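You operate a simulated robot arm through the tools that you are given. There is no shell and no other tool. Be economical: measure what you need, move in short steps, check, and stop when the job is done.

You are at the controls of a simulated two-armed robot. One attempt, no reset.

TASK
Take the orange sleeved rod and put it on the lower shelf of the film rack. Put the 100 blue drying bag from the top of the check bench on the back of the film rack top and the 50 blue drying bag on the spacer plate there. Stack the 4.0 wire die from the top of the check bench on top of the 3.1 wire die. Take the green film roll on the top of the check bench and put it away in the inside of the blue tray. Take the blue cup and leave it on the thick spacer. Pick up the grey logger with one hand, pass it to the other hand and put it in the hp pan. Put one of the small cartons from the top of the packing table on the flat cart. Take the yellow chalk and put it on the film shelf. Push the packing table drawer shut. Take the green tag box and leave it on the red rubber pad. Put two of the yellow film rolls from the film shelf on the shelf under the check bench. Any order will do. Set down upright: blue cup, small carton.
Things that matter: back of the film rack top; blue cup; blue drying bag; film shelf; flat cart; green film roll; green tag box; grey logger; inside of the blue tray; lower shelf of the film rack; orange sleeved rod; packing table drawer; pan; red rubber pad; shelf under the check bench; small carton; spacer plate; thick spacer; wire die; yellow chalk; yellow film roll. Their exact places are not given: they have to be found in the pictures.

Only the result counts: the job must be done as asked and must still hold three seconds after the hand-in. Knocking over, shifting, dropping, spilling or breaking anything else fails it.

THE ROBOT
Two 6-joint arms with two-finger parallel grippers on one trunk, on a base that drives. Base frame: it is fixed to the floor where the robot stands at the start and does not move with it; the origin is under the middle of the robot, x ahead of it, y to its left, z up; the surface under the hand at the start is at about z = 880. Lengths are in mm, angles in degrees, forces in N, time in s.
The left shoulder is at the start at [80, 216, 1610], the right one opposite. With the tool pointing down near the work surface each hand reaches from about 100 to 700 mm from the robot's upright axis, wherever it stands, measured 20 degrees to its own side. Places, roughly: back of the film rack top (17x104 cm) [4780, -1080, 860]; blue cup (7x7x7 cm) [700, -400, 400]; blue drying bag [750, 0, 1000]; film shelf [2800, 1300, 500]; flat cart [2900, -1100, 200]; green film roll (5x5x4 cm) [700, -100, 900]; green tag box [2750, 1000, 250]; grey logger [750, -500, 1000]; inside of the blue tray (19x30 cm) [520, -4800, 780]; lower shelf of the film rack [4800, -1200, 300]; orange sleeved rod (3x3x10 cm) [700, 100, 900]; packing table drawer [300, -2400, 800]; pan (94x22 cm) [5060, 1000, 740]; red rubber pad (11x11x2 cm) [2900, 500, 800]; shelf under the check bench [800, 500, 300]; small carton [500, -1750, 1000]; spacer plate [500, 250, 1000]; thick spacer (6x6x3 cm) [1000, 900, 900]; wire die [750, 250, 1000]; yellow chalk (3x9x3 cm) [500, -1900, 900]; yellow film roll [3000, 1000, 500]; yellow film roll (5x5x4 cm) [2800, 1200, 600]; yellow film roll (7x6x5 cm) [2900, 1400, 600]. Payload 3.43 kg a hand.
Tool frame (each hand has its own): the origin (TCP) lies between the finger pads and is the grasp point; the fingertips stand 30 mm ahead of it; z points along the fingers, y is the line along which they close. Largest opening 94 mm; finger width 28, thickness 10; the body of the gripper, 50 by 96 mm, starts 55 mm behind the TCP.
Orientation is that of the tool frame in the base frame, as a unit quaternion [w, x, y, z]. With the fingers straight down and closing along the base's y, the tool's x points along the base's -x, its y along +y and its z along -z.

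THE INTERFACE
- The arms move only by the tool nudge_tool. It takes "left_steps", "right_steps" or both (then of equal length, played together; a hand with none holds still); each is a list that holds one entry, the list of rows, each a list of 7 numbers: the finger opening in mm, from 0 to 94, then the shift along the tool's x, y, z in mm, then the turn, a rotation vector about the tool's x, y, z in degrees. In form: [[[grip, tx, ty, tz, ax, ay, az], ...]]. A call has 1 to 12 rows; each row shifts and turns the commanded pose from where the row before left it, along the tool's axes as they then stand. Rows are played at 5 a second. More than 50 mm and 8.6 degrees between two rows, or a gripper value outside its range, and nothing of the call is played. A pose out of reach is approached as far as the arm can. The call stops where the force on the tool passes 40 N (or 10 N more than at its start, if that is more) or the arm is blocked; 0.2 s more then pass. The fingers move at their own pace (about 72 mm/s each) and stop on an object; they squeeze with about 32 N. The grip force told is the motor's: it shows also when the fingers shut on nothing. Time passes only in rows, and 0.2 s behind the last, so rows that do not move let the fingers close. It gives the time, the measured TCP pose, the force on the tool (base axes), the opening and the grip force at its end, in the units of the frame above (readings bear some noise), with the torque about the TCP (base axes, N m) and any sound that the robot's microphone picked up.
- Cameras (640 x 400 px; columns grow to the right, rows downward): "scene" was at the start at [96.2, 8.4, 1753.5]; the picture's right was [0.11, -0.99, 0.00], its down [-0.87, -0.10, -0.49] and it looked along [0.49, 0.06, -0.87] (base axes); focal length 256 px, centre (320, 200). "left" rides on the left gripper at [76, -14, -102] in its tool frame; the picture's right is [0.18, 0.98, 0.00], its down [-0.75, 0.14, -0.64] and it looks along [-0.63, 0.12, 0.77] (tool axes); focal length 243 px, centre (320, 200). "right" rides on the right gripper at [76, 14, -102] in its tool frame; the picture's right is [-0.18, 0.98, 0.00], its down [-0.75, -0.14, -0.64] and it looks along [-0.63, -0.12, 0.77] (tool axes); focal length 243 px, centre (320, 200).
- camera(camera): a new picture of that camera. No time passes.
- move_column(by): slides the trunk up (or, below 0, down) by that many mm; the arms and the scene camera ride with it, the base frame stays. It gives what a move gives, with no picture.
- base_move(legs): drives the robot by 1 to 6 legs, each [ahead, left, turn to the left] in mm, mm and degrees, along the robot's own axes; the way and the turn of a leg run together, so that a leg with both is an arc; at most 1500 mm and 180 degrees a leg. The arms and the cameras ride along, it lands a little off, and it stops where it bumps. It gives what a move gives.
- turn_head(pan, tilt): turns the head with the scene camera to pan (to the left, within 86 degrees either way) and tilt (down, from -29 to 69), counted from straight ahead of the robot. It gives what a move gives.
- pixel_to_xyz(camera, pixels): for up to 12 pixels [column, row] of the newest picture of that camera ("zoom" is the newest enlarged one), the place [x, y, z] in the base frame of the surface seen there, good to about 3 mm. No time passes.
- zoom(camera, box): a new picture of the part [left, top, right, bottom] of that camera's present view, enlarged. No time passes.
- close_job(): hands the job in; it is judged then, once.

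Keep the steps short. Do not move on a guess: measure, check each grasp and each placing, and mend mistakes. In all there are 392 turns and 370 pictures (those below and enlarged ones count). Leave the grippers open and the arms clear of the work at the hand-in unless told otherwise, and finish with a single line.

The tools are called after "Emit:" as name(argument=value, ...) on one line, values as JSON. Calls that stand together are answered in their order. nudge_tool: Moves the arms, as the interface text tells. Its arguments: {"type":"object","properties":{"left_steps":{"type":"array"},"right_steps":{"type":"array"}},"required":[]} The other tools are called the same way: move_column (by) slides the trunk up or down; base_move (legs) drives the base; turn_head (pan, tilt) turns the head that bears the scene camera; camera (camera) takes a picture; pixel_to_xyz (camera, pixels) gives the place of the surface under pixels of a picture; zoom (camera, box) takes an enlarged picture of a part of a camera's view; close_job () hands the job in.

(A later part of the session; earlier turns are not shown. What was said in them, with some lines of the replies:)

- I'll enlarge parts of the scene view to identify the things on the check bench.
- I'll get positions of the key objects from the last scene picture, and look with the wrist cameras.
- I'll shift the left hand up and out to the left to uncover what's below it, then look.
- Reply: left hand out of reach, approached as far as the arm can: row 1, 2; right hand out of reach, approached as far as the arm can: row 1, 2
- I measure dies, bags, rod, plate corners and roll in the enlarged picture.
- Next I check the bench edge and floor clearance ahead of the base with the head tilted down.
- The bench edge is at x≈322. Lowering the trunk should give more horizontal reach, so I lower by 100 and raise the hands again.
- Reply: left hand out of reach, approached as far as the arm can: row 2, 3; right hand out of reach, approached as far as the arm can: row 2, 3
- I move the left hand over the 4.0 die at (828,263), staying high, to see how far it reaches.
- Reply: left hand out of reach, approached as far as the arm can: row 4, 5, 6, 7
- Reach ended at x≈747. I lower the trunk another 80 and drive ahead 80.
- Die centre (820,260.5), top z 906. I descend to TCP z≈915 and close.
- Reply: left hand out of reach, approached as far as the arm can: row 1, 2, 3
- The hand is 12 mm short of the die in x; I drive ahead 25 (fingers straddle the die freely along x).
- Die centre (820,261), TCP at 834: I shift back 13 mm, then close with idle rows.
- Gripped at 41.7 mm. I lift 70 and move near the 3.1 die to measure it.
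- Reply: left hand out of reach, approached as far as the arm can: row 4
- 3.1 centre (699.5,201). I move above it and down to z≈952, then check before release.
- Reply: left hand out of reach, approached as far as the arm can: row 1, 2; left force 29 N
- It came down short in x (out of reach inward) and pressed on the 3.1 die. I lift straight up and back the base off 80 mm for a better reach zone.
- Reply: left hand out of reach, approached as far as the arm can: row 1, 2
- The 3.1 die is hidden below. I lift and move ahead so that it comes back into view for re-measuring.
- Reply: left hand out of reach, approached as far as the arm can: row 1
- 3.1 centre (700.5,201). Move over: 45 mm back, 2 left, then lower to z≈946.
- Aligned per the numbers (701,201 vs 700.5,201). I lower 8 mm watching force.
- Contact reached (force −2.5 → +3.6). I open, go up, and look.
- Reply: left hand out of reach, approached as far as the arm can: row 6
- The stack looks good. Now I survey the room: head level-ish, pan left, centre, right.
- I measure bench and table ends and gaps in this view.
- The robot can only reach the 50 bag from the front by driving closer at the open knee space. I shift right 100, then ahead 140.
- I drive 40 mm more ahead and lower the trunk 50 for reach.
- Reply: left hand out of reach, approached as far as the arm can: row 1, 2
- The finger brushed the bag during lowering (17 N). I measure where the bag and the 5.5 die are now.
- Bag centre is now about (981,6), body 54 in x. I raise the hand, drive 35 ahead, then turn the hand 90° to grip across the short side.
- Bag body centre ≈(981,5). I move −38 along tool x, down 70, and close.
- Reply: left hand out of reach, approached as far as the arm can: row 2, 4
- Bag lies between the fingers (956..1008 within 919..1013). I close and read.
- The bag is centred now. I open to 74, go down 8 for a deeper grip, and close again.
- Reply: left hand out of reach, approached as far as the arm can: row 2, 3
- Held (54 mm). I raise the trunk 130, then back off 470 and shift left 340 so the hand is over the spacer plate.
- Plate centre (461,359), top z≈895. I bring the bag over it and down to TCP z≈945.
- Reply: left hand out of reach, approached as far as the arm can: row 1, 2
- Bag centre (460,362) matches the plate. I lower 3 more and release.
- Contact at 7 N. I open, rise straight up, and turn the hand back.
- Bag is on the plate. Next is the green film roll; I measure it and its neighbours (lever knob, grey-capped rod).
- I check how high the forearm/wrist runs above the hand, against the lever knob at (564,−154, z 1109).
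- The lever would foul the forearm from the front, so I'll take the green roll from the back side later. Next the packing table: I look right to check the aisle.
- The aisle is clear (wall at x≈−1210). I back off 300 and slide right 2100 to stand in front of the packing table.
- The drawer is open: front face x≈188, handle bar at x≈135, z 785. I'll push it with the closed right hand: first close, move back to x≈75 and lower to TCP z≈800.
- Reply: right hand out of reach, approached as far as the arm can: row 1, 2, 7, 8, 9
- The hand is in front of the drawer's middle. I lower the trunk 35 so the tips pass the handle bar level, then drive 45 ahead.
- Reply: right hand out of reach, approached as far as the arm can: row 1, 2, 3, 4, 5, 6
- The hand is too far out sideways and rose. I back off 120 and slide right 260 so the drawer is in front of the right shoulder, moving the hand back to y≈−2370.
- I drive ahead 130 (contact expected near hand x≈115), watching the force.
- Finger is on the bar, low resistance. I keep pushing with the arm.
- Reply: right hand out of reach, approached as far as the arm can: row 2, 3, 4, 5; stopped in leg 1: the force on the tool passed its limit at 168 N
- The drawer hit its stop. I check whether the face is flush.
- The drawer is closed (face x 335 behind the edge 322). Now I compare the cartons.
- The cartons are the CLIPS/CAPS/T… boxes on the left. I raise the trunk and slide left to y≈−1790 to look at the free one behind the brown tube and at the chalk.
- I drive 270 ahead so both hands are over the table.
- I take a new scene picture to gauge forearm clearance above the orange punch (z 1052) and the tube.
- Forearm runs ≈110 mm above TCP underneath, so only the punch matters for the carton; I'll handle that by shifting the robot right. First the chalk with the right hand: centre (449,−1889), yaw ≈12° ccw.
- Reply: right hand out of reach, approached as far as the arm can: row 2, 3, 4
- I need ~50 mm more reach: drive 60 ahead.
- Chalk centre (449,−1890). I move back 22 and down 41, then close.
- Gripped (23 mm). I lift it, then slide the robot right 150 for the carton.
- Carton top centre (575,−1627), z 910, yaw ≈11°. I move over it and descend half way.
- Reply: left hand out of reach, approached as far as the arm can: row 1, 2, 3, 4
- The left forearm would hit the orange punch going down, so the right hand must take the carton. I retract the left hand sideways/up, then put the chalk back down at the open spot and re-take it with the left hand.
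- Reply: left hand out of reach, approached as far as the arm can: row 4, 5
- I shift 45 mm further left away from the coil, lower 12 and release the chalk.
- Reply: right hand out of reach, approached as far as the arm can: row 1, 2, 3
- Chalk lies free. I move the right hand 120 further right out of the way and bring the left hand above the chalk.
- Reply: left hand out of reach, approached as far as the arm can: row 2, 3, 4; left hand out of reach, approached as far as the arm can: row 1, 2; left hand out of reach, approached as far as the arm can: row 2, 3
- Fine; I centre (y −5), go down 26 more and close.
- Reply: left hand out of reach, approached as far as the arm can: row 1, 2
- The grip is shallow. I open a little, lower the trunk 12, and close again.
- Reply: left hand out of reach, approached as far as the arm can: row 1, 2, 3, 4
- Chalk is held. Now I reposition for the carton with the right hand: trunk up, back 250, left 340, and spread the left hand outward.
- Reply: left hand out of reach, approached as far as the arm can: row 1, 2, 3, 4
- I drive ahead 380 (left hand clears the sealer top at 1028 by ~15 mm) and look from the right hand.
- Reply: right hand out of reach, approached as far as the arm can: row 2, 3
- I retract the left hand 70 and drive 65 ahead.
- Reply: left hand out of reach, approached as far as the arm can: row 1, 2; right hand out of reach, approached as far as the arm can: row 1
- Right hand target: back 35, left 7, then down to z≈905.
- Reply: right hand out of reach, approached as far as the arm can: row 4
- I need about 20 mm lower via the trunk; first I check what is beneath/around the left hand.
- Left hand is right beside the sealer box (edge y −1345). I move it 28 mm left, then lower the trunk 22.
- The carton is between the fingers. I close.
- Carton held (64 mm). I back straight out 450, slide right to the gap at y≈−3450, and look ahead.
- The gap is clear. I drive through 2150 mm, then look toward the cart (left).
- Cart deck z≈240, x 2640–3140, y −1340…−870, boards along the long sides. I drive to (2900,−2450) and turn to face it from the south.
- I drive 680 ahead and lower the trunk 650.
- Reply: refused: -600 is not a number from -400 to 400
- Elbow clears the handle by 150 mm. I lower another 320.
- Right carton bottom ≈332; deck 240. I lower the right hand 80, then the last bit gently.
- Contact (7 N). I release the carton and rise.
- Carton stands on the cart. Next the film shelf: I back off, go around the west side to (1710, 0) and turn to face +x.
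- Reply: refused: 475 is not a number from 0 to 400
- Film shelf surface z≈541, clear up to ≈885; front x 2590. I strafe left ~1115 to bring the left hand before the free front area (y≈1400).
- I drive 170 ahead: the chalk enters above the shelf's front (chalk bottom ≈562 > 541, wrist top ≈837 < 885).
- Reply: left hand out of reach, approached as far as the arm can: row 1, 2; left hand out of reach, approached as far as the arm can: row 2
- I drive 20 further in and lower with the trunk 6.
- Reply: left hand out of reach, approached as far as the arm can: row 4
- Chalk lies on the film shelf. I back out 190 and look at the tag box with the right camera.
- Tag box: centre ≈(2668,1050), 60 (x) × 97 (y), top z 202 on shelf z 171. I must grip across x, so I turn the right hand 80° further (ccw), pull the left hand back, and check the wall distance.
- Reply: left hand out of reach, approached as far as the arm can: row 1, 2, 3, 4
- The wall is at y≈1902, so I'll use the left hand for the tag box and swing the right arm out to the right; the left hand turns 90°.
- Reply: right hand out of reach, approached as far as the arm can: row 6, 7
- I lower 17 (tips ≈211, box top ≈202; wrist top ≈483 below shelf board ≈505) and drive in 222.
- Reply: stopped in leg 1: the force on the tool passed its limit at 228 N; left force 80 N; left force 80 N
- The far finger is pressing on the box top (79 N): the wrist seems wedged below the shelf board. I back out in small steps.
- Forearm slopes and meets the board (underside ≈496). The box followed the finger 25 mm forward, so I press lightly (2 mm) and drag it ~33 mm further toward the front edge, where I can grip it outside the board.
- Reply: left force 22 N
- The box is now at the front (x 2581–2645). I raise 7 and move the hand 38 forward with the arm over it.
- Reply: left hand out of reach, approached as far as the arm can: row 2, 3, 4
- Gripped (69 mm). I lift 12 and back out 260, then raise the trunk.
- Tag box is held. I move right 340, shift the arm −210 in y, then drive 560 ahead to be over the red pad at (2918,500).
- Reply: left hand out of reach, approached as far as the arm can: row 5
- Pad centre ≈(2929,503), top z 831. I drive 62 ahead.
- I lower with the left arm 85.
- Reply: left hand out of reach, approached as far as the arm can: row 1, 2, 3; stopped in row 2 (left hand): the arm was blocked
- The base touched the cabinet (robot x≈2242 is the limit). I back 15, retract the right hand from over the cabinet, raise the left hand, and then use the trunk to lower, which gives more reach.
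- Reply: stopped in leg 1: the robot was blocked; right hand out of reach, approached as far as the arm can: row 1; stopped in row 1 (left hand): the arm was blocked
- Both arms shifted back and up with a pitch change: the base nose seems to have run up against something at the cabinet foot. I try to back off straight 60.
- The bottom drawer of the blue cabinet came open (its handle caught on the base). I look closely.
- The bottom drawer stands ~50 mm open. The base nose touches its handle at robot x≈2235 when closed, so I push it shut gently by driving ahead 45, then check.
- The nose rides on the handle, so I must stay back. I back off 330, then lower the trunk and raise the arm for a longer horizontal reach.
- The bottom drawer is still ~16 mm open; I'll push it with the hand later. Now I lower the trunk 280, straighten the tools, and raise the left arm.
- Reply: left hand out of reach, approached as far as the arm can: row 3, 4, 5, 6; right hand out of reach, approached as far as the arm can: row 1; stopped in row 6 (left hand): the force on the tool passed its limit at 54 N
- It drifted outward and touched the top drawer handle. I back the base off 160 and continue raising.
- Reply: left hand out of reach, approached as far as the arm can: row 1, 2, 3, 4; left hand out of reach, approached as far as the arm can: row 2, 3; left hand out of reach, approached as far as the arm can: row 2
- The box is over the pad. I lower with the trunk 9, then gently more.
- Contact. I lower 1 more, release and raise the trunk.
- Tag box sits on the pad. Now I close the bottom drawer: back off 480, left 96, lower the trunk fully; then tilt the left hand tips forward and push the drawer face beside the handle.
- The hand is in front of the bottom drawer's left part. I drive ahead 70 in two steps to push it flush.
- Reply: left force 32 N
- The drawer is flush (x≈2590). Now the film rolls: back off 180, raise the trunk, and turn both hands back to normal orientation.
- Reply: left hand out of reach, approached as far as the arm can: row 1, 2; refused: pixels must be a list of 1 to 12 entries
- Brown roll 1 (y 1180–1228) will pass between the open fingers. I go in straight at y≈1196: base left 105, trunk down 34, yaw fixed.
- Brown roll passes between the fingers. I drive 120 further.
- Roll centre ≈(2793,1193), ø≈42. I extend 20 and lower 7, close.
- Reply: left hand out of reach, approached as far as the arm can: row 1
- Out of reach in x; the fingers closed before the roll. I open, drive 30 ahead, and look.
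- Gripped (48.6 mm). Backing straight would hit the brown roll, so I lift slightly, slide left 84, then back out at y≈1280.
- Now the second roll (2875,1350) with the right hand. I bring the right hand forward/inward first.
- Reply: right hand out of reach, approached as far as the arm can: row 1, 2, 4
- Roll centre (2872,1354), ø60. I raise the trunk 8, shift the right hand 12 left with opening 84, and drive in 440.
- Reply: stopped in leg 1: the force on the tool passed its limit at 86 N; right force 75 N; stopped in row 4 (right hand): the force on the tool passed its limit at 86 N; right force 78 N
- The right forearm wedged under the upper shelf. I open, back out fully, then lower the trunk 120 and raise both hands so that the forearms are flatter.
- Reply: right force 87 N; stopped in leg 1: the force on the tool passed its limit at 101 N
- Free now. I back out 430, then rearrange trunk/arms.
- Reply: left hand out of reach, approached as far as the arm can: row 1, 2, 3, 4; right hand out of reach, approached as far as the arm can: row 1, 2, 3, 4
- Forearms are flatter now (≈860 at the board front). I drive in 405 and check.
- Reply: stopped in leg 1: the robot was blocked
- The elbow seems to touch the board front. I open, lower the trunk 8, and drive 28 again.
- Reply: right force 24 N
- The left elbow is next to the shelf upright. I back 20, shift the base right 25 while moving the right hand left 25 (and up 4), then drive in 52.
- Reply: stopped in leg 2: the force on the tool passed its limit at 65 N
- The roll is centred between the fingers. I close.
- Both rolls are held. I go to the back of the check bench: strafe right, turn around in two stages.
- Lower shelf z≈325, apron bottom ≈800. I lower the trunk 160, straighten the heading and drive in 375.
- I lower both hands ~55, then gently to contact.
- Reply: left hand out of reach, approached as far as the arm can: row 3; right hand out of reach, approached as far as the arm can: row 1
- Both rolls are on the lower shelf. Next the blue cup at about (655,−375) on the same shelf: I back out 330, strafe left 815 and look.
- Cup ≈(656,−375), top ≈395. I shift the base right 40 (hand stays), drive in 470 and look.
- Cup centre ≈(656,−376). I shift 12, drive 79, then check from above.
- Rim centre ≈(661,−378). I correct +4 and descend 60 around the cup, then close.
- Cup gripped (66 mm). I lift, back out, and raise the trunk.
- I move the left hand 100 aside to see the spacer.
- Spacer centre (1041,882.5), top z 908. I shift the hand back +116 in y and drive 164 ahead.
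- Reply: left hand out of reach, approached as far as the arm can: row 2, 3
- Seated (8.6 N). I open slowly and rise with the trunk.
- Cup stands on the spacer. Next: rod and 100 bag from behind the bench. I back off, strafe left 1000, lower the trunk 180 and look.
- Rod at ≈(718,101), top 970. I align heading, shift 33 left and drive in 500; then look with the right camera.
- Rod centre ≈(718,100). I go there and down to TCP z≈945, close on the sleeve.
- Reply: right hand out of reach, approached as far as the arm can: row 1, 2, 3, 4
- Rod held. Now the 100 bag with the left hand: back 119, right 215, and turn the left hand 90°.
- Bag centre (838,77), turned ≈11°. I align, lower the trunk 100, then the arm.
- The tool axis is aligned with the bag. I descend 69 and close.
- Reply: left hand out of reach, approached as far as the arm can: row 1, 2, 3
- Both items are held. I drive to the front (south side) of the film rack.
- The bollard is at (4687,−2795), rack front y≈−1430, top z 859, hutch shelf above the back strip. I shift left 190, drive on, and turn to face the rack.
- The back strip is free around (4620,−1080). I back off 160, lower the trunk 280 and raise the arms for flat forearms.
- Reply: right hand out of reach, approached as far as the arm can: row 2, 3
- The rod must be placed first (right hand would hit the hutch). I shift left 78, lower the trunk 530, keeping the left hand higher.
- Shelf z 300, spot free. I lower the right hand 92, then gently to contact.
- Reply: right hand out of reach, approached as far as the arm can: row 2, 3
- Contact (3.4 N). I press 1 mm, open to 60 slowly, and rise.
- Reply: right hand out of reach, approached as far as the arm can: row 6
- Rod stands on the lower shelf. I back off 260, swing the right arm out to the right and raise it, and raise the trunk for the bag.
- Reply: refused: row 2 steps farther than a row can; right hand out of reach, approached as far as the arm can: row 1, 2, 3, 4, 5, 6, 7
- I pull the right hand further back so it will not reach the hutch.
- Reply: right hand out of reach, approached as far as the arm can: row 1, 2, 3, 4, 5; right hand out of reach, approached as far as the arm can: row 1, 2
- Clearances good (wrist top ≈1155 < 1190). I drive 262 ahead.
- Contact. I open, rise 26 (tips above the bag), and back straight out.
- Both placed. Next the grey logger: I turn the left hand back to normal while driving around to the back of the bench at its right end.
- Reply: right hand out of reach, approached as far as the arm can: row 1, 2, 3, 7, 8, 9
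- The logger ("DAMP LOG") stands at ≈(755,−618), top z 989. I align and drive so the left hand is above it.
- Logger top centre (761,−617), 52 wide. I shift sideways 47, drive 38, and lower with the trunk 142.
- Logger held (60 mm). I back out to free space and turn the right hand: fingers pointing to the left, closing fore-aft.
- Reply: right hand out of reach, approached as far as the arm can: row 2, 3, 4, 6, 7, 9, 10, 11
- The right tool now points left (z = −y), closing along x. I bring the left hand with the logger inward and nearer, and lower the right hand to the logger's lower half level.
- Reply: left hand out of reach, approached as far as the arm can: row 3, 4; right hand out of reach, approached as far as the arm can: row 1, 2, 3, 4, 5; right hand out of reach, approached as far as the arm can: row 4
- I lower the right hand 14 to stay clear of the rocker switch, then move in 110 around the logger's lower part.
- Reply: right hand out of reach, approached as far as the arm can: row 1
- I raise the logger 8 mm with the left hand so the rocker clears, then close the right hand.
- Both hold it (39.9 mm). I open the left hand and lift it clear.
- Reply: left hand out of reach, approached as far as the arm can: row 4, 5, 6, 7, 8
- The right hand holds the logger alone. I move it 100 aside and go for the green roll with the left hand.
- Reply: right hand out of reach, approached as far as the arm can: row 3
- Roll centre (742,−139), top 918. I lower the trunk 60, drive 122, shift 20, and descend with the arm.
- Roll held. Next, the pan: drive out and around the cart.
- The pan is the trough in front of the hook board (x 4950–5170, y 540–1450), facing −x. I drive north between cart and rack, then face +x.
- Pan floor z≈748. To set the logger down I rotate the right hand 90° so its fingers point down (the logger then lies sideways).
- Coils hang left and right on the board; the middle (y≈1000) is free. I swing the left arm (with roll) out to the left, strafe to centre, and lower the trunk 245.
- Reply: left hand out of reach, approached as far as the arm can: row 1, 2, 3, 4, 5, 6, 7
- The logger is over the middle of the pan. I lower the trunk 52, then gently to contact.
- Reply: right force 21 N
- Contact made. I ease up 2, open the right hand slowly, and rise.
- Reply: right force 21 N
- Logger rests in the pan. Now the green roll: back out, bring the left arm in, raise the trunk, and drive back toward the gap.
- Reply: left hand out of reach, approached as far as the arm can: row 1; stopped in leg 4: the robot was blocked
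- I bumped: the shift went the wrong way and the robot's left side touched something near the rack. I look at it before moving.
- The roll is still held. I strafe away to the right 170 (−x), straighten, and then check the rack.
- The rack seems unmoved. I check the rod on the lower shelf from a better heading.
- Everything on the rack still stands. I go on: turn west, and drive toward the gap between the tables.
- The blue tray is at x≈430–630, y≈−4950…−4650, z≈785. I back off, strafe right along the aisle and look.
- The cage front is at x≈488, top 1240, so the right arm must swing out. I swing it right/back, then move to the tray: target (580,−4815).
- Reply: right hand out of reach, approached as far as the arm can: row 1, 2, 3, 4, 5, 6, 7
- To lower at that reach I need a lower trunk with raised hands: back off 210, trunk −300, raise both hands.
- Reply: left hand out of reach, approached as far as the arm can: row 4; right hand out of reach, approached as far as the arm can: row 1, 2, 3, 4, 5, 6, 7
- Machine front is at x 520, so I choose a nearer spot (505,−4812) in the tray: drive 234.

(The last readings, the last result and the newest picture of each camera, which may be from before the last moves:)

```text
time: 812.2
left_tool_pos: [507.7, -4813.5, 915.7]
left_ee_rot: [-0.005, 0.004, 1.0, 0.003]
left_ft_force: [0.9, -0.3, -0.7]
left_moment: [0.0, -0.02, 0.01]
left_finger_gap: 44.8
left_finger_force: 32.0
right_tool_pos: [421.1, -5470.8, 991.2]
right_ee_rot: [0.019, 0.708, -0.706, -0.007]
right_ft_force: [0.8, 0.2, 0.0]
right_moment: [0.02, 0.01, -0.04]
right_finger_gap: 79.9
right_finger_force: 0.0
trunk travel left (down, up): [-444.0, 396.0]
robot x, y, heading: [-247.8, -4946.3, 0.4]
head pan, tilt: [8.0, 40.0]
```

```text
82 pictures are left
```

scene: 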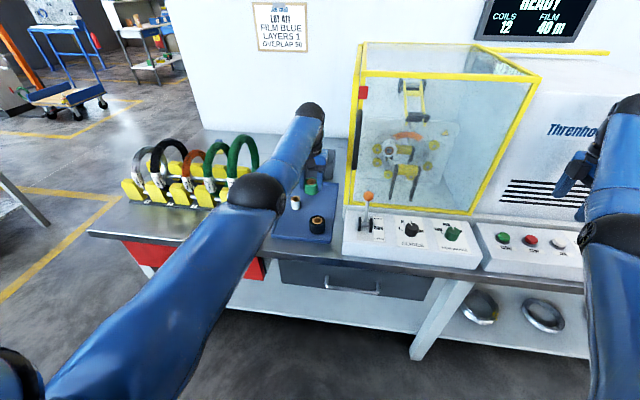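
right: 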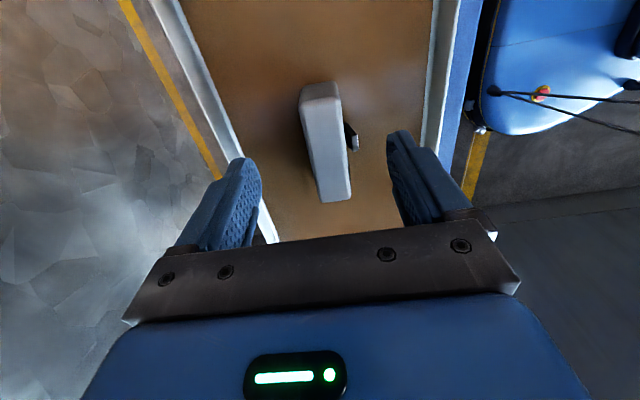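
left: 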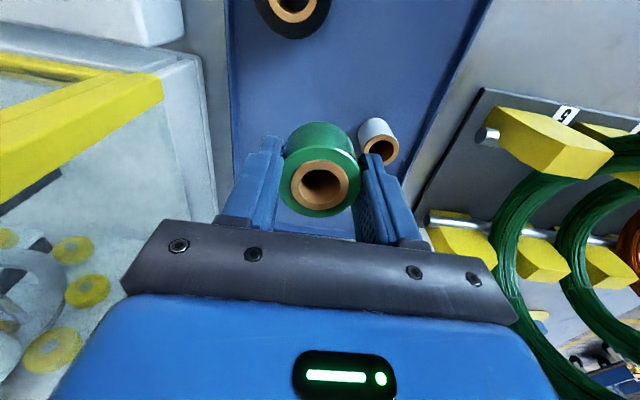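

Emit:
pixel_to_xyz(camera="scene", pixels=[[255, 195], [268, 215], [245, 165], [255, 150], [296, 203], [318, 222], [240, 200]])

Emit:
pixel_to_xyz(camera="left", pixels=[[378, 130], [365, 140], [392, 140], [380, 165], [290, 25], [320, 95], [450, 110]])

```text
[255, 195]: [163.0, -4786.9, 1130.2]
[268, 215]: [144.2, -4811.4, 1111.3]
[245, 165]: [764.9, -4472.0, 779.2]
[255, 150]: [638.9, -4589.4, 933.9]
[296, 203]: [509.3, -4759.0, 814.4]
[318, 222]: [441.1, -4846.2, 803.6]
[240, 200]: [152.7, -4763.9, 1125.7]
```

```text
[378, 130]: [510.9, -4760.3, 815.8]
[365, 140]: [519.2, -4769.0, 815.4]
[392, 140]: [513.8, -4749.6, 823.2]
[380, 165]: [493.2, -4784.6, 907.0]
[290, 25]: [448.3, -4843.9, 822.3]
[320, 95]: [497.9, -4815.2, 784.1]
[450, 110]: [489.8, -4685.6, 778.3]
```

I shift to (516,−4822) to stay clear of the small spool, and lower 88.

Emit:
nudge_tool(left_steps=[[[20, -8, -9, 10, 0, 0, 0], [20, 0, 0, 30, 0, 0, 0], [20, 0, 0, 30, 0, 0, 0], [20, 0, 0, 16, 0, 0, 0], [20, 0, 0, 0, 0, 0, 0]]])

Emit:
camera(camera="left")

```text
time: 813.4
left_tool_pos: [503.7, -4822.5, 828.7]
left_ee_rot: [-0.004, 0.004, 1.0, 0.004]
left_ft_force: [0.4, -0.4, 0.3]
left_moment: [0.0, -0.01, -0.02]
left_finger_gap: 45.2
left_finger_force: 31.9
left hand out of reach, approached as far as the arm can: row 1
right_tool_pos: [422.0, -5471.3, 992.5]
right_ee_rot: [0.02, 0.709, -0.705, -0.007]
right_ft_force: [-0.1, -0.6, -0.2]
right_moment: [-0.02, 0.0, 0.01]
right_finger_gap: 80.0
right_finger_force: 0.2
trunk travel left (down, up): [-444.0, 396.0]
robot x, y, heading: [-244.3, -4945.6, 0.2]
head pan, tilt: [8.0, 40.0]
```

```text
81 pictures are left
```

left: 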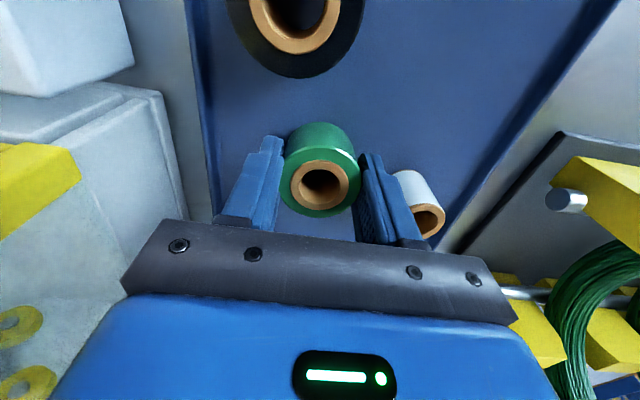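

Emit:
nudge_tool(left_steps=[[[20, 0, 0, 4, 0, 0, 0], [20, 0, 0, 3, 0, 0, 0], [20, 0, 0, 0, 0, 0, 0]]])

Emit:
nudge_tool(left_steps=[[[20, 0, 0, 2, 0, 0, 0], [20, 0, 0, 2, 0, 0, 0], [20, 0, 0, 0, 0, 0, 0]]])

```text
time: 814.2
left_tool_pos: [502.8, -4821.6, 826.4]
left_ee_rot: [-0.001, 0.003, 1.0, 0.003]
left_ft_force: [7.5, 0.9, 22.1]
left_moment: [0.04, 0.11, -0.03]
left_finger_gap: 44.7
left_finger_force: 31.8
right_tool_pos: [420.8, -5472.4, 993.0]
right_ee_rot: [0.017, 0.708, -0.706, -0.007]
right_ft_force: [-0.2, 0.5, -0.2]
right_moment: [0.03, 0.02, -0.01]
right_finger_gap: 80.1
right_finger_force: 0.0
trunk travel left (down, up): [-444.0, 396.0]
robot x, y, heading: [-247.1, -4945.4, 0.1]
head pan, tilt: [8.0, 40.0]
```

```text
time: 815.0
left_tool_pos: [501.3, -4821.8, 821.2]
left_ee_rot: [-0.003, 0.003, 1.0, 0.004]
left_ft_force: [7.3, -0.9, 23.0]
left_moment: [-0.22, 0.06, 0.1]
left_finger_gap: 44.9
left_finger_force: 32.3
right_tool_pos: [419.3, -5471.3, 992.7]
right_ee_rot: [0.018, 0.708, -0.706, -0.007]
right_ft_force: [0.2, -0.3, 0.8]
right_moment: [-0.01, 0.0, 0.03]
right_finger_gap: 80.1
right_finger_force: 0.1
trunk travel left (down, up): [-444.0, 396.0]
robot x, y, heading: [-248.3, -4945.5, 0.3]
head pan, tilt: [8.0, 40.0]
```

Seated. I open to 58, rise straight, and check.

Emit:
nudge_tool(left_steps=[[[20, 0, 0, -2, 0, 0, 0], [58, 0, 0, 0, 0, 0, 0], [58, 0, 0, 0, 0, 0, 0], [58, 0, 0, -25, 0, 0, 0], [58, 0, 0, -30, 0, 0, 0], [58, 0, 0, -30, 0, 0, 0], [58, 0, 0, 0, 0, 0, 0]]])

Emit:
camera(camera="left")

Emit:
zoom(camera="scene", box=[240, 130, 400, 260])

```text
time: 816.6
left_tool_pos: [506.2, -4822.0, 903.4]
left_ee_rot: [-0.005, 0.004, 1.0, 0.004]
left_ft_force: [0.1, 0.1, -0.1]
left_moment: [0.04, -0.02, -0.01]
left_finger_gap: 58.2
left_finger_force: 0.0
right_tool_pos: [422.6, -5471.0, 990.8]
right_ee_rot: [0.019, 0.708, -0.706, -0.008]
right_ft_force: [0.6, 0.9, -0.6]
right_moment: [-0.01, 0.0, 0.02]
right_finger_gap: 79.9
right_finger_force: 0.0
trunk travel left (down, up): [-444.0, 396.0]
robot x, y, heading: [-245.2, -4948.4, 0.1]
head pan, tilt: [8.0, 40.0]
```

```text
80 pictures are left
```

left: 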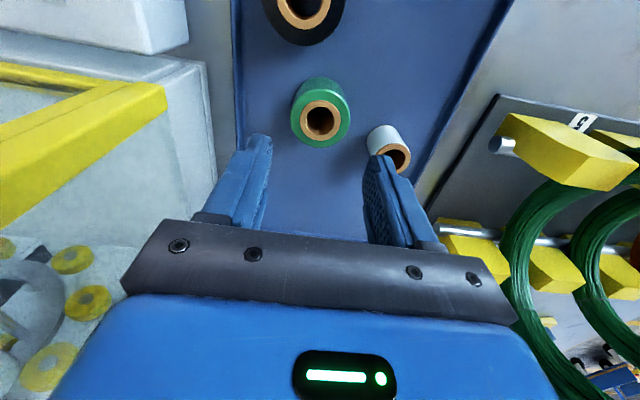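

```text
3.08 times, centred on (320, 195) of scene
```

zoom: 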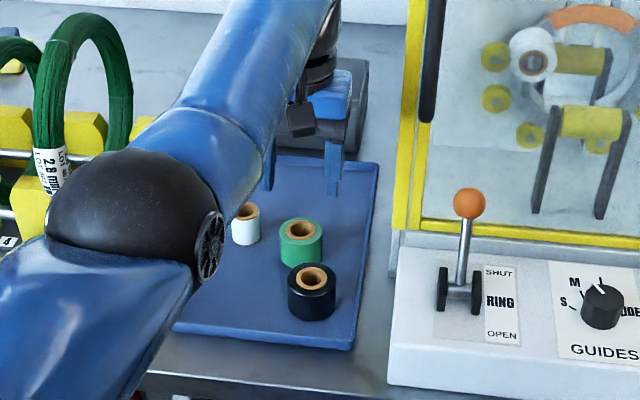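

The green roll stands in the blue tray. I back clear, open the hands, and take a last look toward the packing table drawer.

Emit:
base_move(legs=[[-280, 0, 0]])

Emit:
nudge_tool(left_steps=[[[94, 0, 0, 0, 0, 0, 0], [94, 0, 0, 0, 0, 0, 0]]], right_steps=[[[94, 0, 0, 0, 0, 0, 0], [94, 0, 0, 0, 0, 0, 0]]])

Emit:
base_move(legs=[[0, 1500, 0], [0, 900, 0]])

Emit:
turn_head(pan=15, tilt=25)

Emit:
camera(camera="scene")

```text
time: 818.6
left_tool_pos: [229.4, -4824.1, 902.4]
left_ee_rot: [-0.006, 0.005, 1.0, 0.003]
left_ft_force: [-0.2, 0.2, -0.4]
left_moment: [-0.02, 0.02, 0.01]
left_finger_gap: 57.8
left_finger_force: 0.0
right_tool_pos: [144.9, -5473.7, 990.3]
right_ee_rot: [0.02, 0.707, -0.706, -0.007]
right_ft_force: [-0.7, -0.4, 0.2]
right_moment: [0.05, 0.0, -0.01]
right_finger_gap: 80.0
right_finger_force: 0.0
trunk travel left (down, up): [-444.0, 396.0]
robot x, y, heading: [-524.2, -4954.6, -0.2]
head pan, tilt: [8.0, 40.0]
```

```text
time: 819.2
left_tool_pos: [230.4, -4823.2, 903.1]
left_ee_rot: [-0.006, 0.005, 1.0, 0.003]
left_ft_force: [0.2, 0.9, -0.1]
left_moment: [-0.01, -0.02, 0.03]
left_finger_gap: 93.9
left_finger_force: 0.0
right_tool_pos: [144.2, -5472.2, 991.8]
right_ee_rot: [-0.02, -0.707, 0.707, 0.008]
right_ft_force: [-0.5, -0.2, -0.4]
right_moment: [0.02, -0.01, -0.01]
right_finger_gap: 94.1
right_finger_force: 0.1
trunk travel left (down, up): [-444.0, 396.0]
robot x, y, heading: [-524.9, -4946.3, 0.0]
head pan, tilt: [8.0, 40.0]
```

```text
time: 831.0
left_tool_pos: [230.4, -2421.8, 903.1]
left_ee_rot: [-0.005, 0.009, 1.0, 0.004]
left_ft_force: [0.3, 0.1, 0.4]
left_moment: [0.01, -0.02, -0.03]
left_finger_gap: 94.0
left_finger_force: 0.1
right_tool_pos: [140.9, -3071.9, 991.0]
right_ee_rot: [-0.02, -0.704, 0.71, 0.008]
right_ft_force: [-0.1, 0.0, 0.1]
right_moment: [0.0, 0.0, 0.02]
right_finger_gap: 94.1
right_finger_force: 0.0
trunk travel left (down, up): [-444.0, 396.0]
robot x, y, heading: [-518.8, -2538.8, -0.6]
head pan, tilt: [8.0, 40.0]
```

```text
time: 831.7
left_tool_pos: [232.2, -2422.8, 904.3]
left_ee_rot: [-0.005, 0.009, 1.0, 0.003]
left_ft_force: [-0.2, 0.7, 0.4]
left_moment: [0.0, -0.02, 0.02]
left_finger_gap: 94.1
left_finger_force: 0.2
right_tool_pos: [139.5, -3070.8, 992.0]
right_ee_rot: [-0.02, -0.704, 0.71, 0.008]
right_ft_force: [0.2, -0.5, -0.1]
right_moment: [0.03, 0.03, 0.0]
right_finger_gap: 94.0
right_finger_force: 0.0
trunk travel left (down, up): [-444.0, 396.0]
robot x, y, heading: [-525.4, -2534.9, -0.5]
head pan, tilt: [15.0, 25.0]
```

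```text
78 pictures are left
```

scene: 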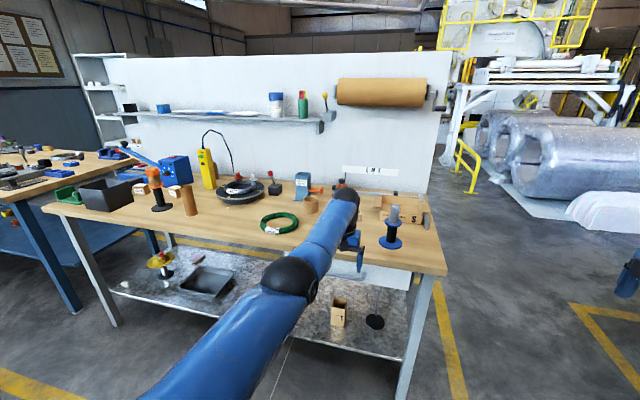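

Everything is in place, the packing table drawer is shut, and both hands are open and clear. I hand in.

Emit:
close_job()

```text
The job is handed in.
```

The job is handed in with every item placed as asked, though I hit several things on the way: the blue cabinet's bottom drawer was pulled open (pushed flush again), and I bumped beside the film rack, which looked unmoved after.
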